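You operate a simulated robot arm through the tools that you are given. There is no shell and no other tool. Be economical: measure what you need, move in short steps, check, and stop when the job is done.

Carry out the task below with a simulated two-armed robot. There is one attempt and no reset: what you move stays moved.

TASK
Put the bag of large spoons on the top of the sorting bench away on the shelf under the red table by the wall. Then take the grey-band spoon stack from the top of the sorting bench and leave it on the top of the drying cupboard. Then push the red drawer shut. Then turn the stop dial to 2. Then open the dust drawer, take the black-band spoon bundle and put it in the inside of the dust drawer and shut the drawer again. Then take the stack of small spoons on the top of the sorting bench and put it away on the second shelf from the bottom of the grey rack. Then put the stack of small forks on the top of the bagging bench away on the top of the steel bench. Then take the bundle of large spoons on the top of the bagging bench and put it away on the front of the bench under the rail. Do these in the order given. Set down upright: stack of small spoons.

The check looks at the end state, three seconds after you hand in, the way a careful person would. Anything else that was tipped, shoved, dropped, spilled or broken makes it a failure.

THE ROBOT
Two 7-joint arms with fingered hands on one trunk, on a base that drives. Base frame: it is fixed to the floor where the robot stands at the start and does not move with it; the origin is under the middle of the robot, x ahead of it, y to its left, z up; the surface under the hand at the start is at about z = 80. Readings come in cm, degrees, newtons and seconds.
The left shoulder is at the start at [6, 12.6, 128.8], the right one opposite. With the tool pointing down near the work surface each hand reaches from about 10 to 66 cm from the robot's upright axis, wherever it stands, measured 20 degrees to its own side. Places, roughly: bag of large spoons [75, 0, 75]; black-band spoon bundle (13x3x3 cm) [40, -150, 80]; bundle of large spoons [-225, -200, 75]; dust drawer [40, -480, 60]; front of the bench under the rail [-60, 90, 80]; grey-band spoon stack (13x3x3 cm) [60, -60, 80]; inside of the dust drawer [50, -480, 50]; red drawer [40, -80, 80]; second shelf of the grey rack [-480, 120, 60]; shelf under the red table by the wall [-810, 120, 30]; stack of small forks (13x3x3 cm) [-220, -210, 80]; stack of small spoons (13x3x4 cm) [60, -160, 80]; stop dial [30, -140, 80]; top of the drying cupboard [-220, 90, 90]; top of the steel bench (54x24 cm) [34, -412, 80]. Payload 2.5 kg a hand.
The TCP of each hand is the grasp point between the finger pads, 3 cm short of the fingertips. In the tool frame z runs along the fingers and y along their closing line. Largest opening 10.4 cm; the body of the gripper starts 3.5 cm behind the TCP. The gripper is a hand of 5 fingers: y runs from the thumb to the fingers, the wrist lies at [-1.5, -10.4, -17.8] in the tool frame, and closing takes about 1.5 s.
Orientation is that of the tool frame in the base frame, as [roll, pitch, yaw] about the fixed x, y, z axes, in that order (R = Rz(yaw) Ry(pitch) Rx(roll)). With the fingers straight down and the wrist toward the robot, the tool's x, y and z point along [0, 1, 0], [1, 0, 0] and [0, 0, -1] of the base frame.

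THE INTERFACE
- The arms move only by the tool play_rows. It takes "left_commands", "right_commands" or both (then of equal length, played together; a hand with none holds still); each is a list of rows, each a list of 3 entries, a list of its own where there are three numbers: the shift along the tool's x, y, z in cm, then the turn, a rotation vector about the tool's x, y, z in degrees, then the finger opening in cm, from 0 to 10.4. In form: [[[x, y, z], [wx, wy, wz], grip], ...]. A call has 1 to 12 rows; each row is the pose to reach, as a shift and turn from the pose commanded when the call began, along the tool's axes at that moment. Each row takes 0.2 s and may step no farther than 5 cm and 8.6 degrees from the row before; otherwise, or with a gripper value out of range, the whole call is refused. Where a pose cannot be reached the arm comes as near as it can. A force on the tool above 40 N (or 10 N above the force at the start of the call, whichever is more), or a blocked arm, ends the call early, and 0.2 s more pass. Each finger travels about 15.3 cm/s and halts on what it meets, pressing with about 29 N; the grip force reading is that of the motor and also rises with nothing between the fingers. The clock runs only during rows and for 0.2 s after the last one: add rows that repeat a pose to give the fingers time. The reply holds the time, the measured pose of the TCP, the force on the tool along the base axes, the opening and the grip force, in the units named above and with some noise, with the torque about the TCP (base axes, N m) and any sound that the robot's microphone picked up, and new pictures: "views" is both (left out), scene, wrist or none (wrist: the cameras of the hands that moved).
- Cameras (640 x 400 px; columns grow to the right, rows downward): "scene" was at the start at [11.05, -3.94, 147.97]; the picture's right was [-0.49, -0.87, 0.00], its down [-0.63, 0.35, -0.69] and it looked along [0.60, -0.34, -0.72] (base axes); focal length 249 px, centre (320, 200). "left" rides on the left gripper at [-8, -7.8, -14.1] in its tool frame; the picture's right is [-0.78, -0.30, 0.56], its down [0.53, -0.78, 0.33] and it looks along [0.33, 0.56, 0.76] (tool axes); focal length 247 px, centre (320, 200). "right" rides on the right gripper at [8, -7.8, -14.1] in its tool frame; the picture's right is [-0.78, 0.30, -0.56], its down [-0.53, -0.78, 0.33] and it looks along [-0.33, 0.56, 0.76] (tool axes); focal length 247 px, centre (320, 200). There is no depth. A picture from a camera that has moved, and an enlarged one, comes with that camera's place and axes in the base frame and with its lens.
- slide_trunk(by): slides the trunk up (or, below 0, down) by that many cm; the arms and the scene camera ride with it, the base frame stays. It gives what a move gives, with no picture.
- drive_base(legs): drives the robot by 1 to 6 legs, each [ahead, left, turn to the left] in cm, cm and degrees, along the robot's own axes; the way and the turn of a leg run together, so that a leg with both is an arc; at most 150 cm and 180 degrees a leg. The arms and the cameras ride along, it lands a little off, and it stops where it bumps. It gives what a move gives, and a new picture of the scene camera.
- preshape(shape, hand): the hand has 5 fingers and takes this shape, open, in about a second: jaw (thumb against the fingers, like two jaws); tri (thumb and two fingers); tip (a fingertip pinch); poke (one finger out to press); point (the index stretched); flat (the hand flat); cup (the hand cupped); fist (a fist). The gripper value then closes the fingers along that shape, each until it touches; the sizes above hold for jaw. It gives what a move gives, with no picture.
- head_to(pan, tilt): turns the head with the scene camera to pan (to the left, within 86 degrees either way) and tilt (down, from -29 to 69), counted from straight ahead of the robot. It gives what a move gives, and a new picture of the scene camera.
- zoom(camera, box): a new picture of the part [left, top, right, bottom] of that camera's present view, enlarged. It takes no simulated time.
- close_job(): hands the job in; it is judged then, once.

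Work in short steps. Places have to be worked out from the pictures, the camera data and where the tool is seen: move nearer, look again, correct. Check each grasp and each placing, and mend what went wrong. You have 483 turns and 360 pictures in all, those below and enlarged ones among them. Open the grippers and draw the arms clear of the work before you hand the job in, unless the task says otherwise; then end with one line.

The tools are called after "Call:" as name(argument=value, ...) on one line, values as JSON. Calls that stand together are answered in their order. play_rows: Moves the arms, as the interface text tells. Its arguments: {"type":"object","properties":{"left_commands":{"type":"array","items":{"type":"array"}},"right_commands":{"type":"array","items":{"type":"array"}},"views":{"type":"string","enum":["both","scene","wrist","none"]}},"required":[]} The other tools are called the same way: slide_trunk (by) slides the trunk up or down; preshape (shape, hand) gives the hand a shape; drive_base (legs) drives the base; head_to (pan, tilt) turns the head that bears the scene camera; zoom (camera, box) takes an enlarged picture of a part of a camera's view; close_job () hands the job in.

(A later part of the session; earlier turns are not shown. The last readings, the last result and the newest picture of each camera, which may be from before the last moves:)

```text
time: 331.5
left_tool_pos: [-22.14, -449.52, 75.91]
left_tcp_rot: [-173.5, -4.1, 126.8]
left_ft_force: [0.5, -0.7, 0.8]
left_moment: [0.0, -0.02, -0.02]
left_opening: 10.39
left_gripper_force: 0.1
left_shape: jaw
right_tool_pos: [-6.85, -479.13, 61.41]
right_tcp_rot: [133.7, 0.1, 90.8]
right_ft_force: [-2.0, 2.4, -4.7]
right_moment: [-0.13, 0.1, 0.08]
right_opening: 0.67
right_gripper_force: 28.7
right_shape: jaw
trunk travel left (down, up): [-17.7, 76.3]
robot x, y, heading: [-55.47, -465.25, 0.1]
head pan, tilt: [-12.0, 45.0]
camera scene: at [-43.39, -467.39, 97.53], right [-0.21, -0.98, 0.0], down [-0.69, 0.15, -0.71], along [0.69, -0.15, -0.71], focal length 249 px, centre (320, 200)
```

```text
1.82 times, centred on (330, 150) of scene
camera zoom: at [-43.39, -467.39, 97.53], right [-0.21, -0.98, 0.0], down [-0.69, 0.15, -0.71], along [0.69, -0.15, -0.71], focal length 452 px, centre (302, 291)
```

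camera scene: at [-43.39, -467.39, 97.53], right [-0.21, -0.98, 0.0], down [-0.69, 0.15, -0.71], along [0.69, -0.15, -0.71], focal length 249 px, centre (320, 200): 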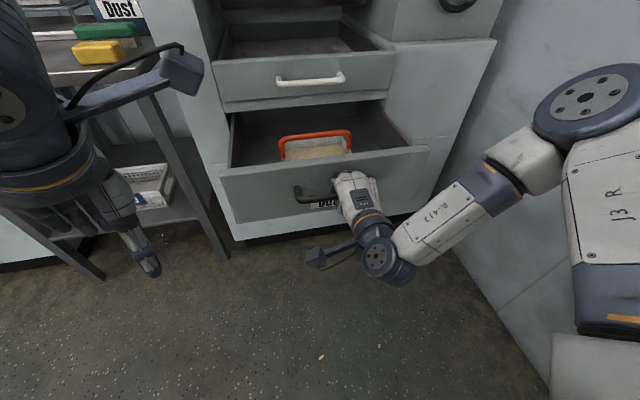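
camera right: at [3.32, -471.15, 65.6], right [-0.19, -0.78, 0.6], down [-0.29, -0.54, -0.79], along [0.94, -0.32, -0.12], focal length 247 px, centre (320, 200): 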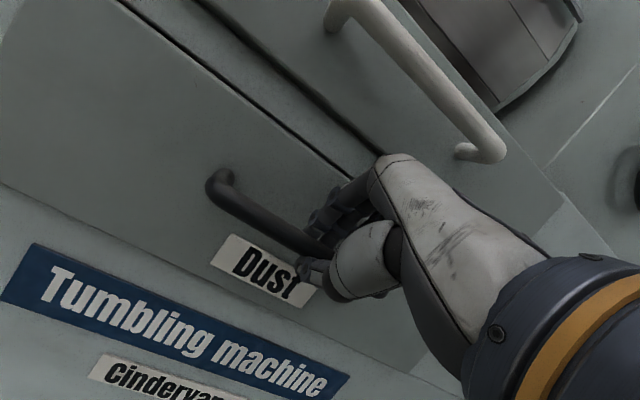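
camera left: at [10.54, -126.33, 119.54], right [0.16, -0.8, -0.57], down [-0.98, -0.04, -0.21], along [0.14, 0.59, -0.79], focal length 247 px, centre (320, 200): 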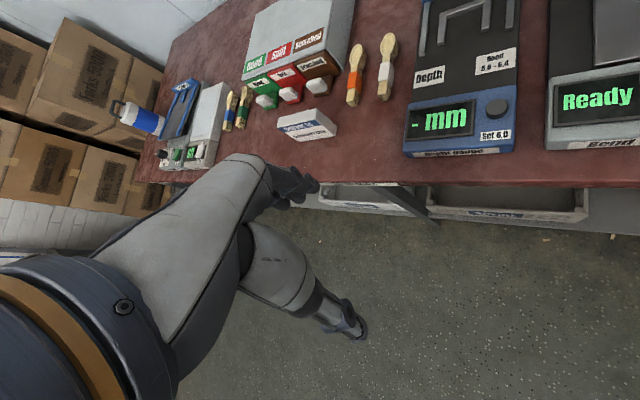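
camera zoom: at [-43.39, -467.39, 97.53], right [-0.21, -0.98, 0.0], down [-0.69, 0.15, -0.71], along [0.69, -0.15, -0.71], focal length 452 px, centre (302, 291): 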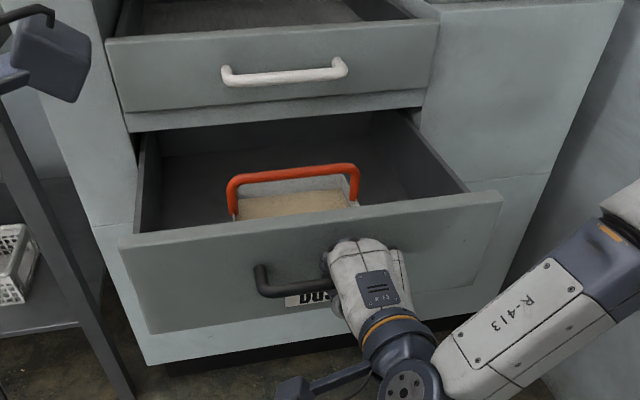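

The drawer is open ~26 cm with a dust tub (orange handle) in the middle and free space either side. Release the handle along the reverse path.

Call:
play_rows(right_commands=[[[0, 0, 0], [0, 0, 0], 2.5], [[0, 0, 0], [0, 0, 0], 5], [[0, 0, 0], [0, 0, 0], 5]], views="none")

Call:
drive_base(legs=[[-1.6, 0, 0]])

Call:
slide_trunk(by=4.3)

Call:
drive_base(legs=[[-6, 0, 0]])

```text
time: 332.3
left_tool_pos: [-22.07, -449.7, 75.83]
left_tcp_rot: [-173.5, -4.2, 126.9]
left_ft_force: [0.0, -0.1, 0.5]
left_moment: [0.0, -0.03, 0.02]
left_opening: 10.4
left_gripper_force: 0.0
left_shape: jaw
right_tool_pos: [-7.06, -479.11, 61.49]
right_tcp_rot: [133.5, 0.1, 90.8]
right_ft_force: [-0.3, -0.1, -0.4]
right_moment: [0.01, -0.01, 0.02]
right_opening: 4.94
right_gripper_force: 0.0
right_shape: jaw
trunk travel left (down, up): [-17.7, 76.3]
robot x, y, heading: [-55.07, -465.83, -0.1]
head pan, tilt: [-12.0, 45.0]
```

```text
time: 333.0
left_tool_pos: [-23.64, -449.53, 75.89]
left_tcp_rot: [-173.4, -4.1, 126.8]
left_ft_force: [0.3, 0.2, -0.7]
left_moment: [0.01, -0.02, 0.0]
left_opening: 10.4
left_gripper_force: 0.1
left_shape: jaw
right_tool_pos: [-8.64, -479.22, 61.48]
right_tcp_rot: [133.7, 0.1, 90.9]
right_ft_force: [0.6, -0.1, 0.3]
right_moment: [0.0, -0.01, 0.01]
right_opening: 4.95
right_gripper_force: 0.1
right_shape: jaw
trunk travel left (down, up): [-17.7, 76.3]
robot x, y, heading: [-56.91, -465.95, -0.0]
head pan, tilt: [-12.0, 45.0]
camera scene: at [-44.99, -467.4, 97.54], right [-0.21, -0.98, 0.0], down [-0.69, 0.15, -0.71], along [0.69, -0.15, -0.71], focal length 249 px, centre (320, 200)
```

scene: 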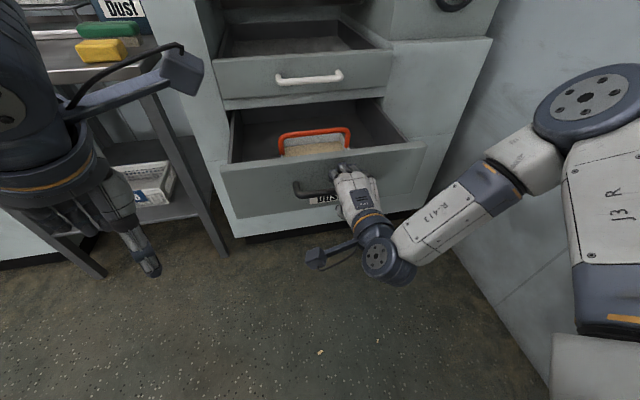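

```text
time: 333.9
left_tool_pos: [-23.7, -449.69, 80.13]
left_tcp_rot: [-173.5, -4.1, 126.9]
left_ft_force: [0.3, 0.2, 0.0]
left_moment: [-0.03, 0.02, -0.02]
left_opening: 10.4
left_gripper_force: 0.0
left_shape: jaw
right_tool_pos: [-8.53, -479.12, 65.86]
right_tcp_rot: [133.7, 0.1, 90.7]
right_ft_force: [-0.7, 0.7, -0.2]
right_moment: [-0.01, 0.02, -0.01]
right_opening: 4.98
right_gripper_force: 0.0
right_shape: jaw
trunk travel left (down, up): [-22.0, 72.0]
robot x, y, heading: [-57.21, -466.06, 0.1]
head pan, tilt: [-12.0, 45.0]
```

```text
time: 334.9
left_tool_pos: [-29.77, -449.6, 80.25]
left_tcp_rot: [-173.5, -4.1, 126.9]
left_ft_force: [-0.8, 0.1, -0.7]
left_moment: [0.01, 0.0, 0.01]
left_opening: 10.39
left_gripper_force: 0.1
left_shape: jaw
right_tool_pos: [-14.58, -479.0, 65.73]
right_tcp_rot: [133.7, 0.2, 90.9]
right_ft_force: [-0.2, -0.4, -0.2]
right_moment: [0.03, -0.03, 0.03]
right_opening: 4.95
right_gripper_force: 0.1
right_shape: jaw
trunk travel left (down, up): [-22.0, 72.0]
robot x, y, heading: [-62.83, -465.58, 0.2]
head pan, tilt: [-12.0, 45.0]
camera scene: at [-50.97, -467.41, 101.84], right [-0.21, -0.98, 0.0], down [-0.69, 0.15, -0.71], along [0.69, -0.15, -0.71], focal length 249 px, centre (320, 200)
```

scene: 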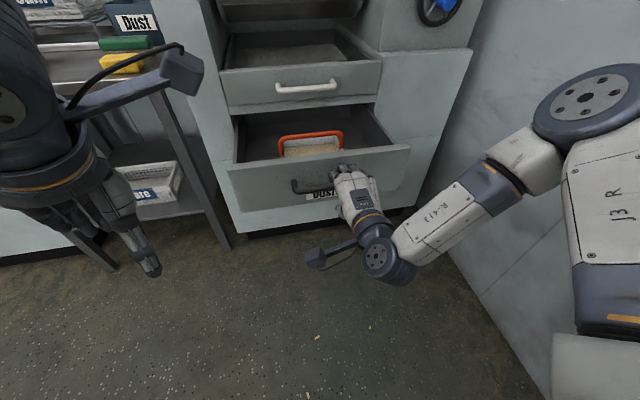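

Drawer left open. Raise the trunk, straighten the right hand (down, yaw 180), and return to the bench for the black-band bundle at ≈[42, -150].

Call:
slide_trunk(by=27)

Call:
play_rows(right_commands=[[[0, 0, 0], [8, 0, 0], 8], [[0, 0, 0], [16, 0, 0], 10.4], [[0, 0, 0], [24, 0, 0], 10.4], [[0, 0, 0], [32, 0, 0], 10.4], [[0, 0, 0], [40, 0, 0], 10.4], [[0, 0, 0], [46.3, 0, 0], 10.4]], views="none")

Call:
play_rows(right_commands=[[[0, 0, 0], [0, 0, -8.5], 10.4], [[0, 0, 0], [0, 0, -17], 10.4], [[0, 0, 0], [0, 0, -25.5], 10.4], [[0, 0, 0], [0, 0, -34], 10.4], [[0, 0, 0], [0, 0, -42.5], 10.4], [[0, 0, 0], [0, 0, -51], 10.4], [[0, 0, 0], [0, 0, -59.5], 10.4], [[0, 0, 0], [0, 0, -68], 10.4], [[0, 0, 0], [0, 0, -76.5], 10.4], [[0, 0, 0], [0, 0, -85], 10.4], [[0, 0, 0], [0, 0, -90], 10.4]], views="none")

Call:
drive_base(legs=[[-8, 0, 0], [0, 150, 0], [0, 150, 0], [0, 30, 0]])

```text
time: 337.6
left_tool_pos: [-29.74, -449.65, 107.14]
left_tcp_rot: [-173.6, -4.1, 127.0]
left_ft_force: [0.0, 0.6, 1.0]
left_moment: [-0.02, -0.01, -0.01]
left_opening: 10.4
left_gripper_force: 0.1
left_shape: jaw
right_tool_pos: [-14.48, -479.11, 92.67]
right_tcp_rot: [133.7, 0.2, 90.8]
right_ft_force: [0.4, -0.6, -0.2]
right_moment: [-0.01, -0.03, 0.01]
right_opening: 4.97
right_gripper_force: 0.2
right_shape: jaw
trunk travel left (down, up): [-49.0, 45.0]
robot x, y, heading: [-63.2, -465.75, -0.0]
head pan, tilt: [-12.0, 45.0]
```

```text
time: 339.0
left_tool_pos: [-29.78, -449.75, 107.07]
left_tcp_rot: [-173.5, -4.1, 127.0]
left_ft_force: [0.6, 0.2, 0.9]
left_moment: [-0.02, 0.01, 0.0]
left_opening: 10.42
left_gripper_force: 0.0
left_shape: jaw
right_tool_pos: [-14.53, -479.04, 92.83]
right_tcp_rot: [179.9, 0.1, 91.0]
right_ft_force: [1.2, -0.6, -0.6]
right_moment: [-0.03, 0.0, -0.02]
right_opening: 10.38
right_gripper_force: 0.0
right_shape: jaw
trunk travel left (down, up): [-49.0, 45.0]
robot x, y, heading: [-63.05, -465.55, 0.3]
head pan, tilt: [-12.0, 45.0]
```

```text
time: 341.4
left_tool_pos: [-29.79, -449.66, 107.11]
left_tcp_rot: [-173.5, -4.1, 126.9]
left_ft_force: [-1.1, -0.2, 0.0]
left_moment: [0.01, -0.01, -0.01]
left_opening: 10.39
left_gripper_force: 0.1
left_shape: jaw
right_tool_pos: [-14.68, -479.13, 92.72]
right_tcp_rot: [-179.9, -0.1, -179.1]
right_ft_force: [0.7, 0.9, 0.6]
right_moment: [0.01, -0.02, 0.04]
right_opening: 10.38
right_gripper_force: 0.1
right_shape: jaw
trunk travel left (down, up): [-49.0, 45.0]
robot x, y, heading: [-62.77, -465.94, 0.0]
head pan, tilt: [-12.0, 45.0]
```

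```text
time: 358.2
left_tool_pos: [-38.28, -119.52, 107.23]
left_tcp_rot: [-173.4, -4.0, 127.2]
left_ft_force: [0.5, 1.1, -0.9]
left_moment: [-0.01, 0.01, -0.03]
left_opening: 10.36
left_gripper_force: 0.0
left_shape: jaw
right_tool_pos: [-23.04, -148.89, 92.71]
right_tcp_rot: [-179.8, -0.1, -178.9]
right_ft_force: [0.0, 0.1, 0.3]
right_moment: [-0.02, 0.03, 0.01]
right_opening: 10.42
right_gripper_force: 0.0
right_shape: jaw
trunk travel left (down, up): [-49.0, 45.0]
robot x, y, heading: [-71.38, -135.36, 0.5]
head pan, tilt: [-12.0, 45.0]
camera scene: at [-59.41, -137.28, 128.84], right [-0.2, -0.98, 0.0], down [-0.69, 0.14, -0.71], along [0.69, -0.14, -0.71], focal length 249 px, centre (320, 200)
```

scene: 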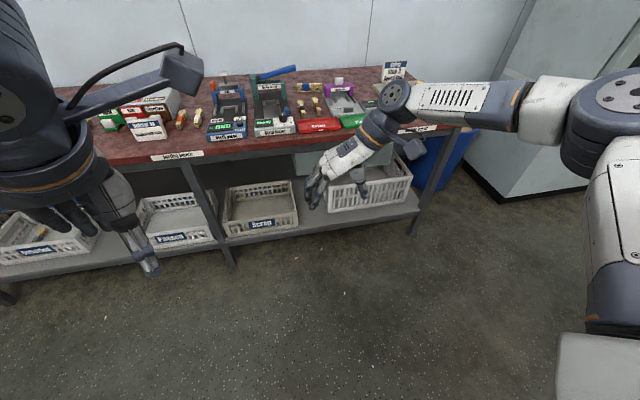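

Raise a bit and drive in so the hand hovers short of the bundle, then look.

Call:
slide_trunk(by=4)

Call:
drive_base(legs=[[52, 0, -0.5]])

Call:
head_to(pan=-10, tilt=50)

Call:
zoom(camera="right", box=[0, 0, 640, 400])

```text
time: 359.0
left_tool_pos: [-38.23, -119.55, 111.18]
left_tcp_rot: [-173.4, -4.0, 127.1]
left_ft_force: [-0.5, 0.1, -0.5]
left_moment: [-0.01, -0.01, 0.01]
left_opening: 10.4
left_gripper_force: 0.1
left_shape: jaw
right_tool_pos: [-23.0, -148.77, 96.67]
right_tcp_rot: [-180.0, 0.0, -178.9]
right_ft_force: [0.2, -0.4, 0.9]
right_moment: [0.04, 0.01, 0.0]
right_opening: 10.38
right_gripper_force: 0.1
right_shape: jaw
trunk travel left (down, up): [-53.0, 41.0]
robot x, y, heading: [-71.13, -135.68, 0.4]
head pan, tilt: [-12.0, 45.0]
```

```text
time: 362.1
left_tool_pos: [13.94, -119.6, 111.13]
left_tcp_rot: [-173.5, -4.1, 126.9]
left_ft_force: [-0.3, 0.0, 0.4]
left_moment: [0.0, -0.01, -0.01]
left_opening: 10.4
left_gripper_force: 0.0
left_shape: jaw
right_tool_pos: [28.93, -149.08, 96.87]
right_tcp_rot: [-179.9, -0.1, -179.4]
right_ft_force: [-0.3, 0.5, 0.8]
right_moment: [-0.04, 0.01, 0.0]
right_opening: 10.39
right_gripper_force: 0.2
right_shape: jaw
trunk travel left (down, up): [-53.0, 41.0]
robot x, y, heading: [-19.61, -135.82, -0.2]
head pan, tilt: [-12.0, 45.0]
camera scene: at [-7.47, -137.28, 132.84], right [-0.21, -0.98, 0.0], down [-0.69, 0.15, -0.71], along [0.69, -0.15, -0.71], focal length 249 px, centre (320, 200)
```

scene: 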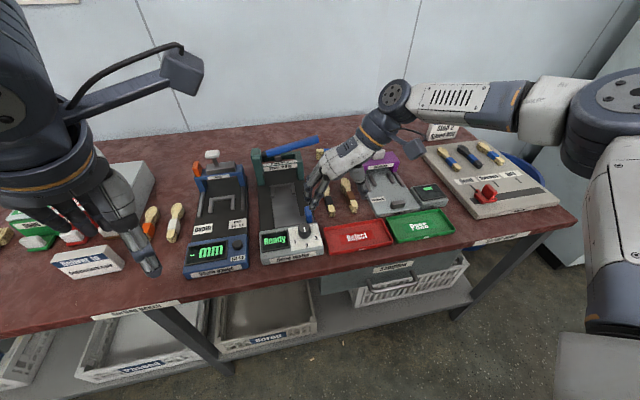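

```text
time: 362.7
left_tool_pos: [13.75, -119.74, 111.15]
left_tcp_rot: [-173.5, -4.0, 126.7]
left_ft_force: [-0.2, 0.5, -0.9]
left_moment: [0.02, 0.03, 0.05]
left_opening: 10.39
left_gripper_force: 0.1
left_shape: jaw
right_tool_pos: [28.85, -149.1, 96.75]
right_tcp_rot: [-179.8, 0.1, -179.4]
right_ft_force: [0.0, 0.1, -0.6]
right_moment: [0.01, -0.03, -0.03]
right_opening: 10.4
right_gripper_force: 0.0
right_shape: jaw
trunk travel left (down, up): [-53.0, 41.0]
robot x, y, heading: [-19.84, -135.72, 0.1]
head pan, tilt: [-10.0, 50.0]
camera scene: at [-7.87, -136.92, 132.15], right [-0.18, -0.98, 0.0], down [-0.75, 0.13, -0.64], along [0.63, -0.11, -0.77], focal length 249 px, centre (320, 200)
```

scene: 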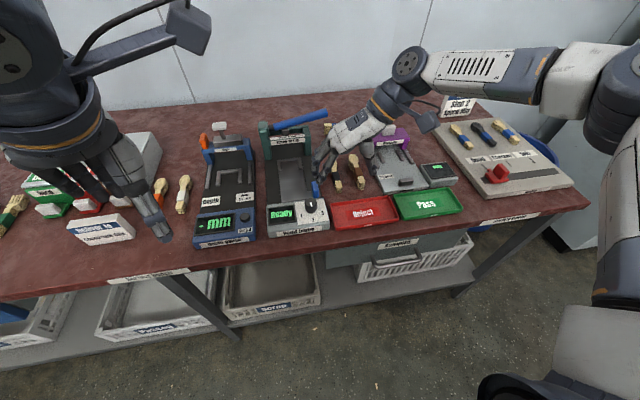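

```text
1.00 times, centred on (320, 200) of right (not enlarged: the box is as wide or as high as the picture)
camera zoom: at [20.91, -156.78, 110.92], right [0.77, 0.31, 0.56], down [0.54, -0.77, -0.33], along [0.33, 0.56, -0.76], focal length 247 px, centre (320, 200)
```

zoom: 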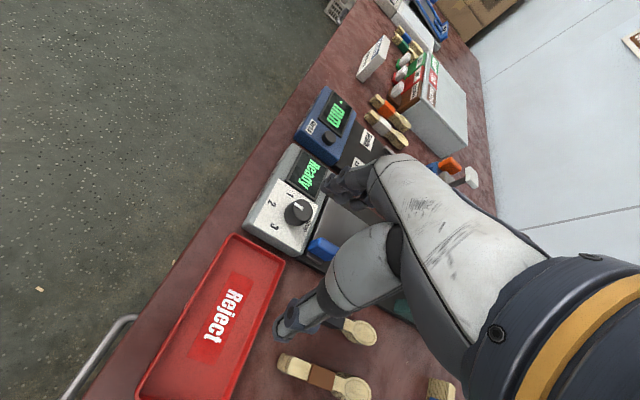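

Call:
zoom(camera="scene", box=[250, 100, 410, 240])

Call:
zoom(camera="right", box=[230, 130, 430, 330])

```text
2.86 times, centred on (330, 170) of scene
camera zoom: at [-7.87, -136.92, 132.15], right [-0.18, -0.98, 0.0], down [-0.75, 0.13, -0.64], along [0.63, -0.11, -0.77], focal length 711 px, centre (291, 286)
```

zoom: 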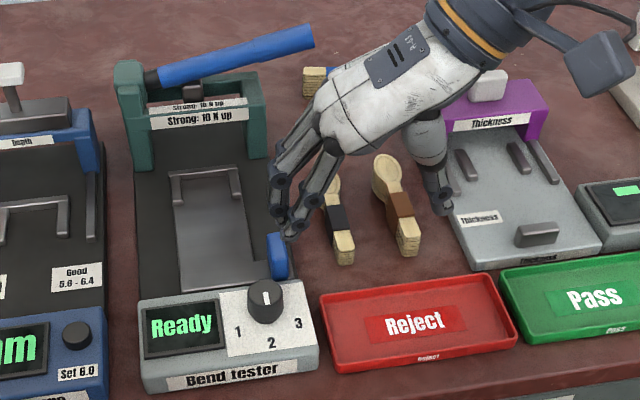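

```text
2.00 times, centred on (330, 230) of right
camera zoom: at [20.91, -156.78, 110.92], right [0.77, 0.31, 0.56], down [0.54, -0.77, -0.33], along [0.33, 0.56, -0.76], focal length 494 px, centre (300, 140)
```

zoom: 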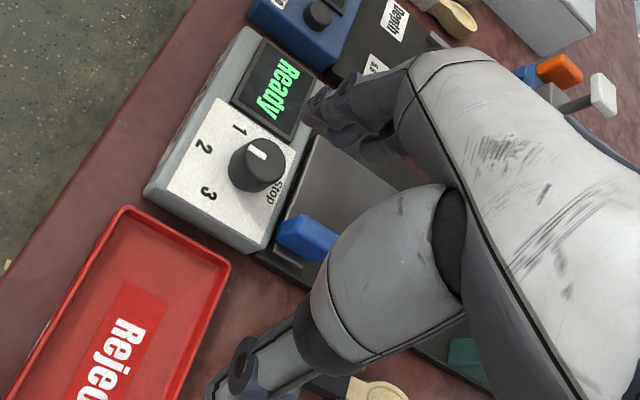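

The black-band bundle lies along x at [35.5..49, -150]; dial still at 2. Narrow the grip to 5.5, drive 12 cm ahead to centre over the band.

Call:
play_rows(right_commands=[[[0, -0.4, 0], [0, 0, 0], 7], [[0, -0.8, 0], [0, 0, 0], 5.5]], views="none")

Call:
drive_base(legs=[[12, 0, 0]])

Call:
slide_trunk(by=-7)

Call:
zoom(camera="right", box=[160, 130, 480, 370])

Call:
zoom(camera="scene", box=[250, 100, 410, 240])

```text
time: 363.3
left_tool_pos: [13.77, -119.55, 111.08]
left_tcp_rot: [-173.5, -4.2, 126.7]
left_ft_force: [0.6, 0.5, -0.8]
left_moment: [-0.01, 0.06, -0.02]
left_opening: 10.4
left_gripper_force: 0.0
left_shape: jaw
right_tool_pos: [28.79, -149.92, 96.68]
right_tcp_rot: [-179.8, 0.0, -179.4]
right_ft_force: [-0.1, -0.9, 0.5]
right_moment: [0.0, -0.02, -0.01]
right_opening: 5.55
right_gripper_force: 0.0
right_shape: jaw
trunk travel left (down, up): [-53.0, 41.0]
robot x, y, heading: [-19.12, -135.47, -0.3]
head pan, tilt: [-10.0, 50.0]
```

```text
time: 364.5
left_tool_pos: [25.73, -119.54, 111.08]
left_tcp_rot: [-173.4, -4.1, 126.6]
left_ft_force: [0.0, -0.4, -0.3]
left_moment: [0.01, 0.02, -0.01]
left_opening: 10.38
left_gripper_force: 0.1
left_shape: jaw
right_tool_pos: [40.77, -149.83, 96.83]
right_tcp_rot: [-180.0, 0.0, -179.4]
right_ft_force: [-0.3, -0.6, 0.2]
right_moment: [0.01, 0.03, 0.0]
right_opening: 5.55
right_gripper_force: 0.0
right_shape: jaw
trunk travel left (down, up): [-53.0, 41.0]
robot x, y, heading: [-7.7, -135.62, 0.0]
head pan, tilt: [-10.0, 50.0]
camera scene: at [4.04, -136.94, 132.14], right [-0.18, -0.98, 0.0], down [-0.75, 0.13, -0.64], along [0.63, -0.11, -0.77], focal length 249 px, centre (320, 200)
```

scene: 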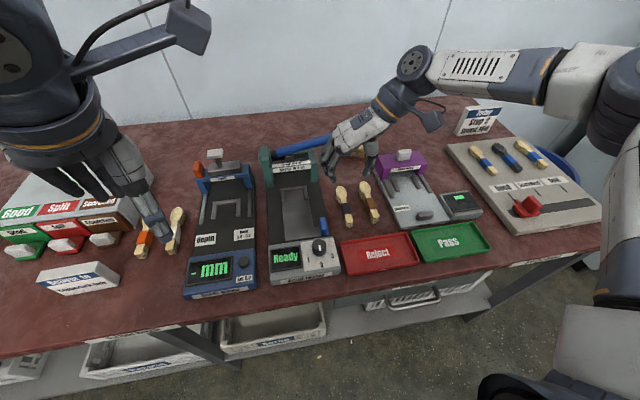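

```text
time: 365.6
left_tool_pos: [25.55, -119.61, 104.12]
left_tcp_rot: [-173.4, -4.1, 126.7]
left_ft_force: [0.3, 0.0, 0.3]
left_moment: [0.01, -0.02, -0.02]
left_opening: 10.42
left_gripper_force: 0.0
left_shape: jaw
right_tool_pos: [40.81, -150.02, 89.84]
right_tcp_rot: [-179.9, 0.0, -179.5]
right_ft_force: [0.0, 0.1, -0.8]
right_moment: [0.0, -0.01, -0.02]
right_opening: 5.56
right_gripper_force: 0.1
right_shape: jaw
trunk travel left (down, up): [-46.0, 48.0]
robot x, y, heading: [-7.22, -135.55, -0.0]
head pan, tilt: [-10.0, 50.0]
```

```text
1.67 times, centred on (320, 250) of right
camera zoom: at [32.74, -157.61, 103.94], right [0.77, 0.3, 0.56], down [0.54, -0.77, -0.33], along [0.33, 0.56, -0.76], focal length 412 px, centre (320, 117)
```

zoom: 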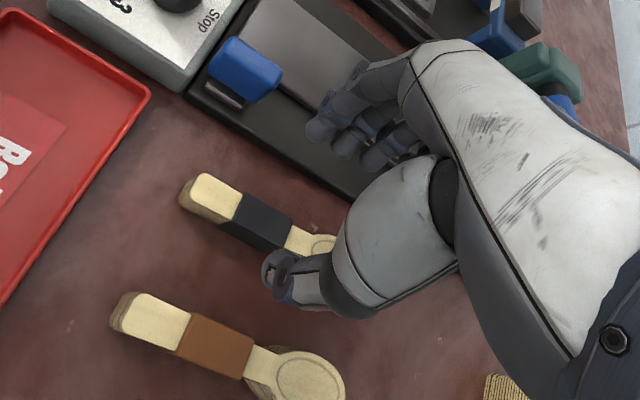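

```text
2.86 times, centred on (330, 170) of scene
camera zoom: at [3.95, -136.94, 125.15], right [-0.18, -0.98, 0.0], down [-0.75, 0.13, -0.64], along [0.63, -0.11, -0.77], focal length 711 px, centre (291, 286)
```

zoom: 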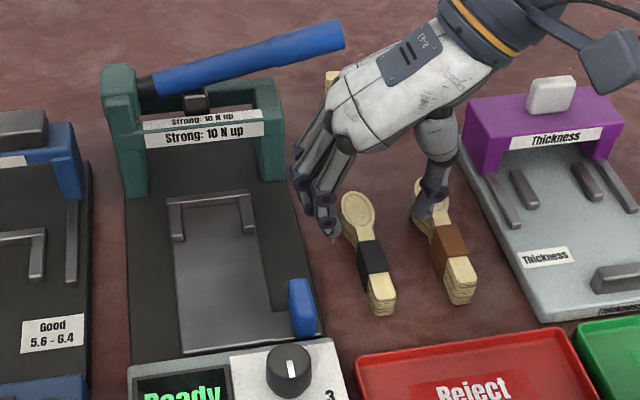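

Band exactly under the grip, thumb clear of the brown stack. Lower 6.4 cm and close.

Call:
slide_trunk(by=-6.4)

Call:
play_rows(right_commands=[[[0, 0, 0], [0, 0, 0], 3], [[0, 0, 0], [0, 0, 0], 1.5], [[0, 0, 0], [0, 0, 0], 0], [[0, 0, 0], [0, 0, 0], 0], [[0, 0, 0], [0, 0, 0], 0]], views="none")

Call:
zoom(camera="right", box=[160, 130, 480, 370])

```text
time: 366.6
left_tool_pos: [25.74, -119.58, 97.85]
left_tcp_rot: [-173.4, -4.0, 126.8]
left_ft_force: [-0.4, -0.3, 1.2]
left_moment: [0.0, 0.02, -0.01]
left_opening: 10.35
left_gripper_force: 0.0
left_shape: jaw
right_tool_pos: [40.73, -149.91, 83.39]
right_tcp_rot: [-179.9, 0.0, -179.3]
right_ft_force: [-0.5, 0.5, 0.1]
right_moment: [-0.01, 0.02, 0.0]
right_opening: 5.56
right_gripper_force: 0.1
right_shape: jaw
trunk travel left (down, up): [-39.6, 54.4]
robot x, y, heading: [-7.34, -135.83, -0.2]
head pan, tilt: [-10.0, 50.0]
```

```text
time: 367.9
left_tool_pos: [25.71, -119.69, 97.7]
left_tcp_rot: [-173.5, -4.0, 126.7]
left_ft_force: [0.4, 0.0, 0.2]
left_moment: [0.02, 0.01, 0.0]
left_opening: 10.4
left_gripper_force: 0.1
left_shape: jaw
right_tool_pos: [40.74, -149.93, 83.45]
right_tcp_rot: [-179.9, 0.0, -179.5]
right_ft_force: [0.5, -0.2, -0.7]
right_moment: [0.0, 0.0, 0.01]
right_opening: 1.03
right_gripper_force: 29.0
right_shape: jaw
trunk travel left (down, up): [-39.6, 54.4]
robot x, y, heading: [-7.72, -135.72, 0.1]
head pan, tilt: [-10.0, 50.0]
```

```text
1.67 times, centred on (320, 250) of right
camera zoom: at [32.74, -157.61, 97.53], right [0.77, 0.31, 0.56], down [0.54, -0.77, -0.33], along [0.33, 0.56, -0.76], focal length 412 px, centre (320, 117)
```

zoom: 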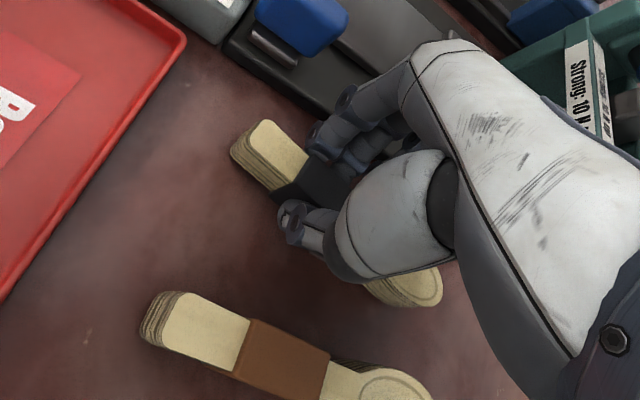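

Gripped at the band. Lift, back off and carry to the dust drawer.

Call:
slide_trunk(by=17)

Call:
drive_base(legs=[[-60, 0, 0], [0, -150, 0], [0, -150, 0], [0, -25, 0]])

Call:
head_to(pan=-10, tilt=50)

```text
time: 369.8
left_tool_pos: [25.63, -119.48, 114.7]
left_tcp_rot: [-173.4, -4.1, 126.7]
left_ft_force: [0.5, 0.3, 0.3]
left_moment: [0.01, -0.03, -0.03]
left_opening: 10.39
left_gripper_force: 0.0
left_shape: jaw
right_tool_pos: [40.69, -149.78, 100.48]
right_tcp_rot: [-179.9, 0.0, -179.4]
right_ft_force: [0.1, -0.5, -0.1]
right_moment: [0.0, 0.03, -0.02]
right_opening: 1.06
right_gripper_force: 29.0
right_shape: jaw
trunk travel left (down, up): [-56.6, 37.4]
robot x, y, heading: [-7.56, -135.59, -0.0]
head pan, tilt: [-10.0, 50.0]
```

```text
time: 388.7
left_tool_pos: [-34.29, -446.15, 114.77]
left_tcp_rot: [-173.6, -4.1, 127.5]
left_ft_force: [-0.5, -0.6, -0.3]
left_moment: [-0.01, 0.01, 0.0]
left_opening: 10.4
left_gripper_force: 0.0
left_shape: jaw
right_tool_pos: [-18.89, -476.07, 100.48]
right_tcp_rot: [-179.8, 0.0, -178.6]
right_ft_force: [-0.5, -1.4, -0.8]
right_moment: [0.01, 0.06, 0.02]
right_opening: 1.04
right_gripper_force: 28.9
right_shape: jaw
trunk travel left (down, up): [-56.6, 37.4]
robot x, y, heading: [-67.38, -462.62, 0.7]
head pan, tilt: [-10.0, 50.0]
camera scene: at [-55.73, -463.7, 135.75], right [-0.16, -0.99, 0.0], down [-0.76, 0.13, -0.64], along [0.63, -0.1, -0.77], focal length 249 px, centre (320, 200)
```

scene: 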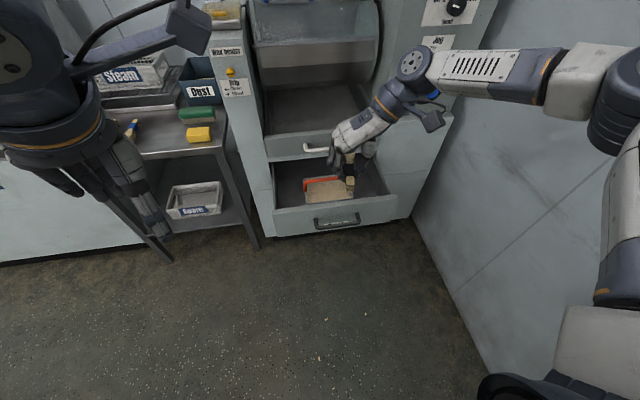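

```text
time: 389.3
left_tool_pos: [-34.22, -446.04, 114.77]
left_tcp_rot: [-173.6, -4.1, 127.5]
left_ft_force: [0.4, 0.3, -0.8]
left_moment: [0.02, -0.02, -0.01]
left_opening: 10.39
left_gripper_force: 0.1
left_shape: jaw
right_tool_pos: [-18.95, -476.07, 100.33]
right_tcp_rot: [-179.8, -0.1, -178.7]
right_ft_force: [-0.5, -0.5, -0.6]
right_moment: [-0.02, 0.02, 0.03]
right_opening: 1.07
right_gripper_force: 28.8
right_shape: jaw
trunk travel left (down, up): [-56.6, 37.4]
robot x, y, heading: [-67.31, -462.17, 0.8]
head pan, tilt: [-10.0, 50.0]
camera scene: at [-55.73, -463.63, 135.75], right [-0.16, -0.99, 0.0], down [-0.76, 0.12, -0.64], along [0.63, -0.1, -0.77], focal length 249 px, centre (320, 200)
```

scene: 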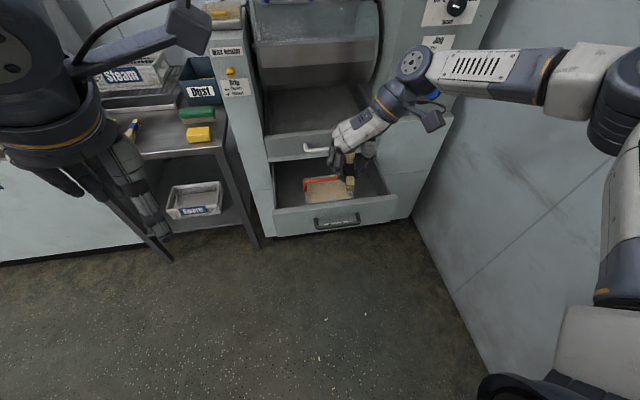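

Call:
zoom(camera="scene", box=[250, 110, 430, 250])

Call:
zoom(camera="right", box=[0, 0, 640, 400])

```text
2.86 times, centred on (340, 180) of scene
camera zoom: at [-55.73, -463.63, 135.75], right [-0.16, -0.99, 0.0], down [-0.76, 0.12, -0.64], along [0.63, -0.1, -0.77], focal length 711 px, centre (263, 257)
```

zoom: 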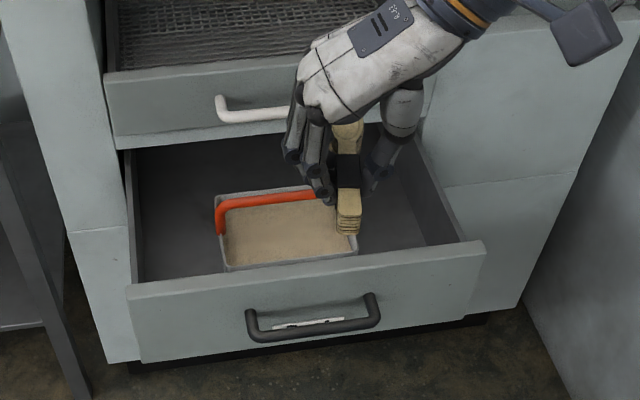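

```text
1.00 times, centred on (320, 200) of right (not enlarged: the box is as wide or as high as the picture)
camera zoom: at [-26.69, -483.93, 114.55], right [0.77, 0.32, 0.56], down [0.55, -0.77, -0.33], along [0.32, 0.56, -0.76], focal length 247 px, centre (320, 200)
```

zoom: 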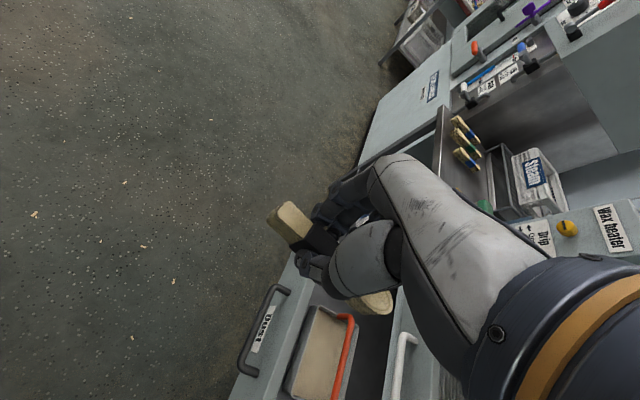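

The tub fills the middle of the opened half; side gaps are narrow for the hand, while behind the tub there would be room if the drawer came out further. I'll pull it ~13 cm more with the left hand on the front panel's top edge, keeping the bundle in the right hand. First reorient the left hand.

Call:
play_rows(left_commands=[[[0, 0, 4], [-2, -1, 7], 8], [[0, 1, 8], [-4, -2, 14], 6], [[0, 2, 12], [-6, -3, 21], 5], [[0, 3, 16], [-6.4, -4, 29], 5], [[0, 3, 20], [-6.4, -4, 37], 5]], views="none")

Call:
drive_base(legs=[[10, -9, -0.7]])

```text
time: 390.5
left_tool_pos: [-31.73, -444.36, 94.09]
left_tcp_rot: [-179.4, 2.6, 90.8]
left_ft_force: [1.1, -0.4, -0.3]
left_moment: [0.01, -0.01, 0.01]
left_opening: 5.02
left_gripper_force: 0.2
left_shape: jaw
left hand out of reach, approached as far as the arm can: row 3, 4, 5
right_tool_pos: [-18.79, -476.14, 100.32]
right_tcp_rot: [-179.8, 0.0, -178.7]
right_ft_force: [-0.4, -1.1, 1.2]
right_moment: [-0.03, 0.0, -0.01]
right_opening: 1.04
right_gripper_force: 29.2
right_shape: jaw
trunk travel left (down, up): [-56.6, 37.4]
robot x, y, heading: [-67.29, -462.8, 0.6]
head pan, tilt: [-10.0, 50.0]
```

```text
time: 391.9
left_tool_pos: [-21.42, -453.82, 94.13]
left_tcp_rot: [-179.5, 2.3, 90.1]
left_ft_force: [-0.4, -0.7, 0.2]
left_moment: [0.02, 0.01, -0.02]
left_opening: 5.02
left_gripper_force: 0.1
left_shape: jaw
right_tool_pos: [-9.01, -485.76, 100.34]
right_tcp_rot: [-179.9, -0.1, -179.4]
right_ft_force: [0.3, -0.4, -1.2]
right_moment: [0.0, 0.04, 0.01]
right_opening: 1.03
right_gripper_force: 29.2
right_shape: jaw
trunk travel left (down, up): [-56.6, 37.4]
robot x, y, heading: [-57.47, -471.45, -0.0]
head pan, tilt: [-10.0, 50.0]
camera scene: at [-45.69, -472.85, 135.74], right [-0.18, -0.98, 0.0], down [-0.75, 0.13, -0.64], along [0.63, -0.11, -0.77], focal length 249 px, centre (320, 200)
```

scene: 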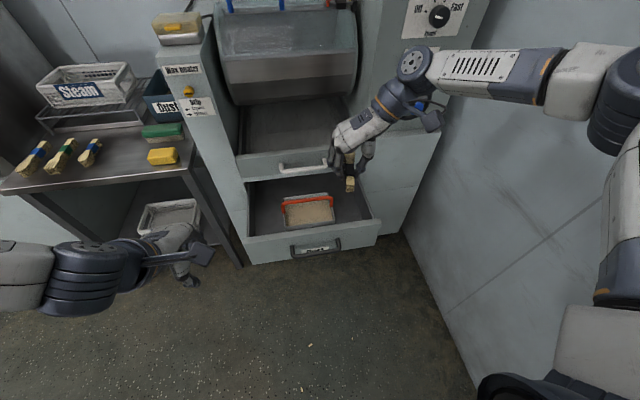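

Pull the right arm back for clearance, shift the left hand over toward the panel line, then drive up.

Call:
play_rows(left_commands=[[[-2.5, 0, 0], [0, 0, 0], 6], [[-5, 0, 0], [0, 0, 0], 7], [[-7.5, 0, 0], [0, 0, 0], 7], [[-9, 0, 0], [0, 0, 0], 7]], right_commands=[[[3, 0, 0], [0, 0, 0], 0], [[6, 0, 0], [0, 0, 0], 0], [[9, 0, 0], [0, 0, 0], 0], [[12, 0, 0], [0, 0, 0], 0]], views="none")

Call:
drive_base(legs=[[15, 0, 0]])

Call:
zoom(camera="left", box=[0, 0, 640, 400])

```text
time: 392.9
left_tool_pos: [-21.43, -462.79, 94.59]
left_tcp_rot: [-179.5, 2.4, 90.1]
left_ft_force: [-0.4, 0.4, 0.9]
left_moment: [-0.01, 0.04, -0.01]
left_opening: 6.95
left_gripper_force: 0.0
left_shape: jaw
right_tool_pos: [-21.17, -485.9, 100.46]
right_tcp_rot: [-179.9, 0.1, -179.5]
right_ft_force: [0.7, -0.3, -0.1]
right_moment: [-0.02, 0.01, 0.04]
right_opening: 1.03
right_gripper_force: 29.0
right_shape: jaw
trunk travel left (down, up): [-56.6, 37.4]
robot x, y, heading: [-57.47, -471.73, -0.2]
head pan, tilt: [-10.0, 50.0]
```

```text
time: 394.2
left_tool_pos: [-6.52, -462.75, 94.47]
left_tcp_rot: [-179.5, 2.5, 90.1]
left_ft_force: [0.1, 0.2, 0.1]
left_moment: [-0.02, 0.04, -0.01]
left_opening: 6.96
left_gripper_force: 0.0
left_shape: jaw
right_tool_pos: [-6.2, -485.9, 100.37]
right_tcp_rot: [-179.9, 0.0, -179.5]
right_ft_force: [0.0, 0.5, -0.5]
right_moment: [-0.02, 0.0, 0.0]
right_opening: 1.05
right_gripper_force: 29.1
right_shape: jaw
trunk travel left (down, up): [-56.6, 37.4]
robot x, y, heading: [-42.38, -471.28, -0.2]
head pan, tilt: [-10.0, 50.0]
camera scene: at [-30.76, -472.84, 135.74], right [-0.18, -0.98, 0.0], down [-0.75, 0.14, -0.64], along [0.63, -0.11, -0.77], focal length 249 px, centre (320, 200)
```

scene: 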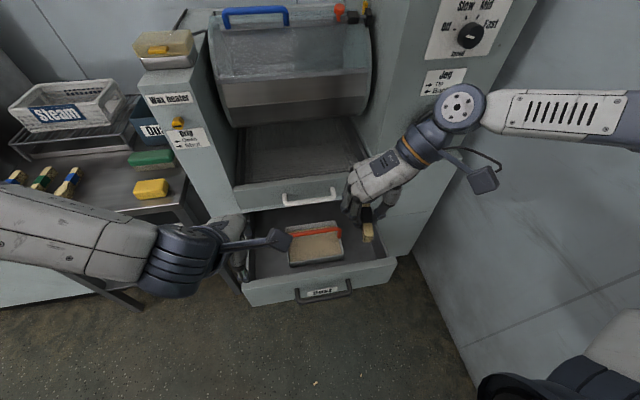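

```text
1.00 times, centred on (320, 200) of left (not enlarged: the box is as wide or as high as the picture)
camera zoom: at [-13.99, -470.28, 108.99], right [-0.3, -0.8, -0.52], down [-0.78, 0.52, -0.35], along [0.55, 0.3, -0.78], focal length 247 px, centre (320, 200)
```

zoom: 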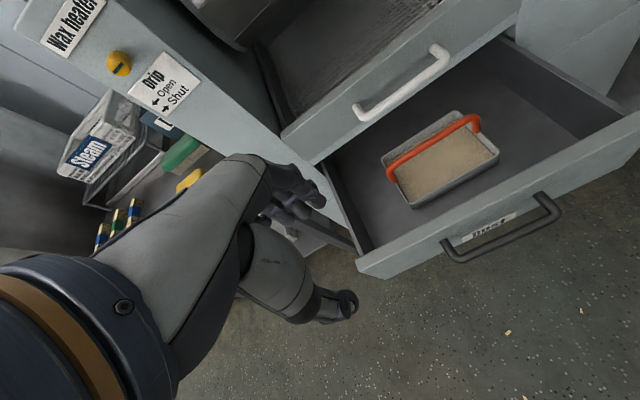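

Clear view. Raise the right hand 7 cm, and bring the left hand over the panel's top edge (x≈-2.3, y≈-464).

Call:
play_rows(left_commands=[[[-0.7, 2, 0], [0, -1, 0], 7], [[-1.3, 4.2, 2], [0, -2.4, 0], 7], [[-1.3, 4.2, 2], [0, -2.4, 0], 7]], right_commands=[[[0, 0, -3], [0, 0, 0], 0], [[0, 0, -6], [0, 0, 0], 0], [[0, 0, -8], [0, 0, 0], 0]], views="none")

Call:
slide_trunk(by=-16)

Call:
head_to(pan=5, tilt=55)

Call:
zoom(camera="left", box=[200, 50, 520, 350])

```text
time: 395.0
left_tool_pos: [-2.15, -463.98, 92.68]
left_tcp_rot: [-179.5, 4.8, 90.1]
left_ft_force: [0.1, 0.9, 0.1]
left_moment: [0.0, -0.03, -0.02]
left_opening: 6.99
left_gripper_force: 0.1
left_shape: jaw
left hand out of reach, approached as far as the arm can: row 2, 3
right_tool_pos: [-6.43, -486.01, 108.43]
right_tcp_rot: [-179.9, -0.1, -179.6]
right_ft_force: [-0.5, 0.3, 0.3]
right_moment: [0.02, 0.01, 0.0]
right_opening: 1.04
right_gripper_force: 29.0
right_shape: jaw
trunk travel left (down, up): [-56.6, 37.4]
robot x, y, heading: [-42.45, -471.52, -0.4]
head pan, tilt: [-10.0, 50.0]
```

```text
time: 396.9
left_tool_pos: [-2.31, -463.88, 76.63]
left_tcp_rot: [-179.5, 4.9, 90.0]
left_ft_force: [-0.6, 0.3, -0.2]
left_moment: [0.0, 0.01, 0.01]
left_opening: 6.99
left_gripper_force: 0.1
left_shape: jaw
right_tool_pos: [-6.21, -485.83, 92.33]
right_tcp_rot: [-179.9, 0.1, -179.4]
right_ft_force: [-0.4, 0.4, 0.7]
right_moment: [0.0, 0.02, 0.0]
right_opening: 1.05
right_gripper_force: 29.0
right_shape: jaw
trunk travel left (down, up): [-40.6, 53.4]
robot x, y, heading: [-42.52, -471.43, -0.2]
head pan, tilt: [-10.0, 50.0]
```

```text
time: 397.6
left_tool_pos: [-2.44, -463.85, 76.72]
left_tcp_rot: [-179.4, 4.8, 90.1]
left_ft_force: [0.2, 0.2, -0.3]
left_moment: [0.0, 0.02, -0.01]
left_opening: 6.96
left_gripper_force: 0.1
left_shape: jaw
right_tool_pos: [-6.29, -485.89, 92.3]
right_tcp_rot: [-179.8, 0.0, -179.5]
right_ft_force: [-0.5, 0.5, -0.1]
right_moment: [-0.01, -0.05, -0.01]
right_opening: 1.03
right_gripper_force: 29.3
right_shape: jaw
trunk travel left (down, up): [-40.6, 53.4]
robot x, y, heading: [-42.47, -471.48, -0.1]
head pan, tilt: [5.0, 55.0]
camera scene: at [-31.22, -470.88, 119.1], right [0.08, -1.0, 0.0], down [-0.82, -0.07, -0.57], along [0.57, 0.05, -0.82], focal length 249 px, centre (320, 200)
```

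scene: 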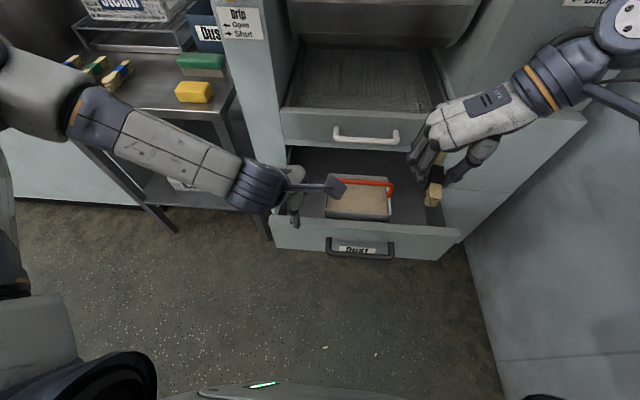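

```text
1.33 times, centred on (360, 200) of left
camera zoom: at [-9.84, -470.66, 91.51], right [-0.3, -0.82, -0.49], down [-0.78, 0.51, -0.37], along [0.55, 0.27, -0.79], focal length 329 px, centre (267, 200)
```

zoom: 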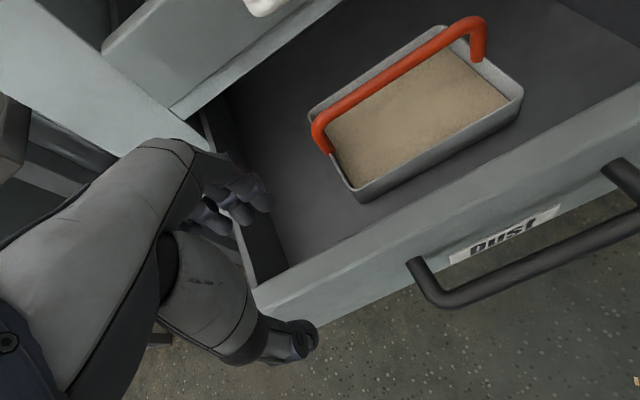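

The finger row would land on the drawer's left wall; shift 5 cm right, then lower onto the panel edge.

Call:
play_rows(left_commands=[[[-2.5, 0, 0], [0, 0, 0], 7], [[-5, 0, 0], [0, 0, 0], 7]], views="none")

Call:
slide_trunk(by=-9)

Call:
zoom(camera="left", box=[200, 50, 520, 350])

Call:
zoom(camera="scene", box=[220, 120, 420, 280])

```text
time: 398.2
left_tool_pos: [-2.49, -465.42, 79.13]
left_tcp_rot: [-179.4, 4.9, 89.9]
left_ft_force: [0.5, 0.5, 0.3]
left_moment: [-0.03, -0.02, 0.02]
left_opening: 7.0
left_gripper_force: 0.1
left_shape: jaw
left hand out of reach, approached as far as the arm can: row 1, 2
right_tool_pos: [-6.1, -485.85, 92.44]
right_tcp_rot: [-179.9, 0.2, -179.4]
right_ft_force: [0.0, 0.2, -0.5]
right_moment: [-0.02, -0.01, 0.05]
right_opening: 1.04
right_gripper_force: 29.1
right_shape: jaw
trunk travel left (down, up): [-40.6, 53.4]
robot x, y, heading: [-42.62, -471.56, -0.1]
head pan, tilt: [5.0, 55.0]
```

```text
time: 399.5
left_tool_pos: [-2.5, -465.41, 70.15]
left_tcp_rot: [-179.6, 4.9, 90.0]
left_ft_force: [0.4, 1.3, -0.5]
left_moment: [0.0, 0.0, 0.0]
left_opening: 6.93
left_gripper_force: 0.1
left_shape: jaw
right_tool_pos: [-6.2, -485.88, 83.37]
right_tcp_rot: [-179.8, 0.1, -179.5]
right_ft_force: [-0.1, -0.2, -0.7]
right_moment: [0.0, -0.02, -0.03]
right_opening: 1.06
right_gripper_force: 28.8
right_shape: jaw
trunk travel left (down, up): [-31.6, 62.4]
robot x, y, heading: [-42.29, -471.6, -0.3]
head pan, tilt: [5.0, 55.0]
```

```text
1.33 times, centred on (360, 200) of left
camera zoom: at [-10.1, -472.16, 84.93], right [-0.3, -0.82, -0.49], down [-0.78, 0.51, -0.37], along [0.55, 0.27, -0.79], focal length 329 px, centre (267, 200)
```

zoom: 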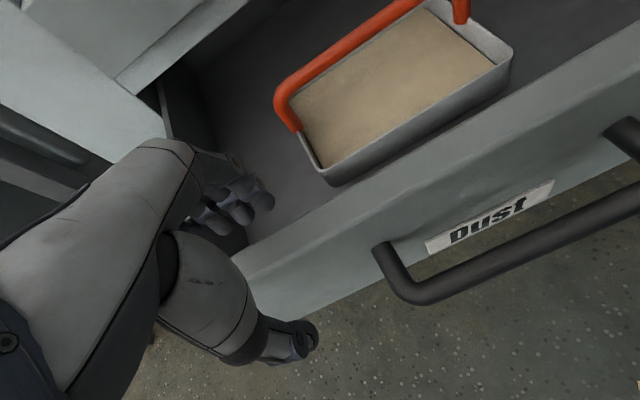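

```text
2.50 times, centred on (320, 200) of scene
camera zoom: at [-31.23, -470.88, 110.1], right [0.08, -1.0, 0.0], down [-0.82, -0.07, -0.57], along [0.57, 0.05, -0.82], focal length 622 px, centre (320, 200)
```

zoom: 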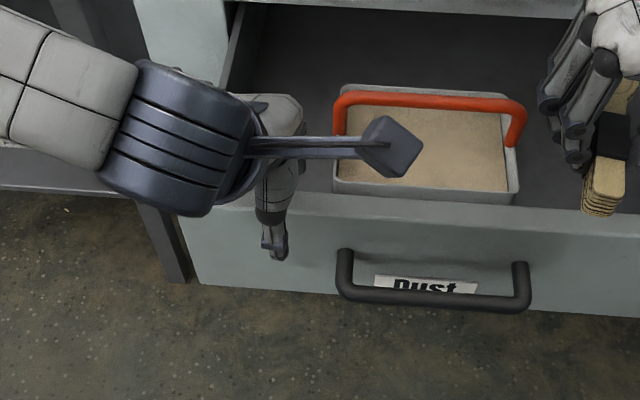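

Fingers are inside, thumb outside the panel. Lower 3.5 cm and grip the panel edge.

Call:
slide_trunk(by=-3.5)

Call:
play_rows(left_commands=[[[0, 0, 0], [0, 0, 0], 5], [[0, 0, 0], [0, 0, 0], 3], [[0, 0, 0], [0, 0, 0], 1.5], [[0, 0, 0], [0, 0, 0], 1], [[0, 0, 0], [0, 0, 0], 1]], views="wrist")

```text
time: 400.3
left_tool_pos: [-2.58, -465.43, 66.66]
left_tcp_rot: [-179.5, 4.9, 89.9]
left_ft_force: [-0.7, 0.2, 0.2]
left_moment: [-0.01, -0.02, -0.03]
left_opening: 6.98
left_gripper_force: 0.1
left_shape: jaw
right_tool_pos: [-6.24, -485.83, 79.94]
right_tcp_rot: [-179.9, 0.1, -179.6]
right_ft_force: [-0.3, -0.5, -1.1]
right_moment: [0.0, -0.01, 0.03]
right_opening: 1.08
right_gripper_force: 29.5
right_shape: jaw
trunk travel left (down, up): [-28.1, 65.9]
robot x, y, heading: [-42.36, -471.32, -0.1]
head pan, tilt: [5.0, 55.0]
```

```text
time: 401.5
left_tool_pos: [-2.62, -465.41, 66.58]
left_tcp_rot: [-179.3, 5.0, 90.0]
left_ft_force: [-0.8, 0.6, -0.8]
left_moment: [-0.01, 0.04, -0.19]
left_opening: 1.85
left_gripper_force: 28.8
left_shape: jaw
right_tool_pos: [-6.13, -485.95, 79.85]
right_tcp_rot: [-179.9, 0.0, -179.5]
right_ft_force: [-0.1, 0.3, -0.3]
right_moment: [-0.01, 0.02, -0.01]
right_opening: 1.04
right_gripper_force: 29.5
right_shape: jaw
trunk travel left (down, up): [-28.1, 65.9]
robot x, y, heading: [-42.49, -471.6, -0.4]
head pan, tilt: [5.0, 55.0]
camera left: at [-10.13, -472.17, 81.41], right [-0.3, -0.82, -0.49], down [-0.78, 0.51, -0.37], along [0.55, 0.27, -0.79], focal length 247 px, centre (320, 200)
```

left: 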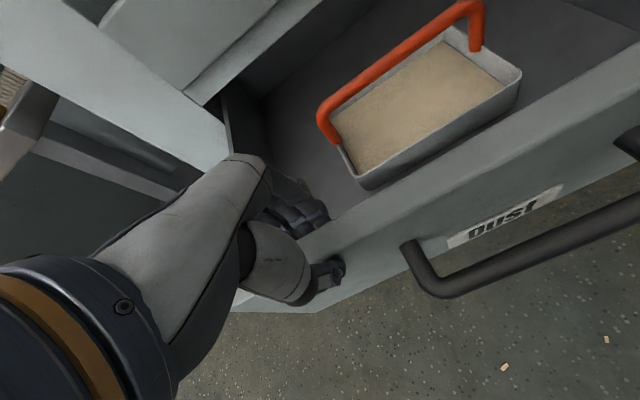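

Panel gripped (1.85 cm thick). Pull back 12 cm.

Call:
drive_base(legs=[[-6, 0, 0], [-6, 0, 0]])

Call:
zoom(camera="left", box=[0, 0, 640, 400])

```text
time: 402.9
left_tool_pos: [-9.66, -465.28, 67.08]
left_tcp_rot: [179.1, 4.9, 90.5]
left_ft_force: [12.5, -5.2, -12.9]
left_moment: [-0.15, -0.12, -0.29]
left_opening: 1.87
left_gripper_force: 28.9
left_shape: jaw
right_tool_pos: [-14.53, -485.93, 79.73]
right_tcp_rot: [-179.8, -0.1, -179.4]
right_ft_force: [-0.2, -0.8, 0.4]
right_moment: [0.04, 0.02, 0.02]
right_opening: 1.04
right_gripper_force: 29.2
right_shape: jaw
trunk travel left (down, up): [-28.1, 65.9]
robot x, y, heading: [-50.76, -471.33, -0.2]
head pan, tilt: [5.0, 55.0]
stopped in leg 2: the force on the tool passed its limit at 47 N (the readings are from after the stop); the commanded pose is now the measured one
camera scene: at [-39.35, -470.9, 106.58], right [0.08, -1.0, 0.0], down [-0.82, -0.07, -0.57], along [0.57, 0.05, -0.82], focal length 249 px, centre (320, 200)
```

scene: 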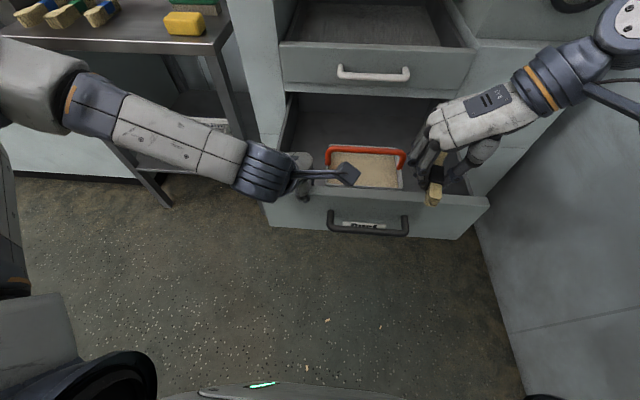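

```text
1.00 times, centred on (320, 200) of left (not enlarged: the box is as wide or as high as the picture)
camera zoom: at [-17.58, -472.13, 81.57], right [-0.28, -0.82, -0.49], down [-0.77, 0.5, -0.39], along [0.57, 0.27, -0.78], focal length 247 px, centre (320, 200)
```

zoom: 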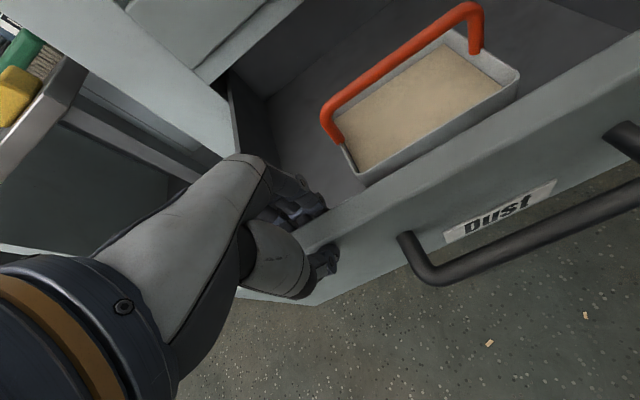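

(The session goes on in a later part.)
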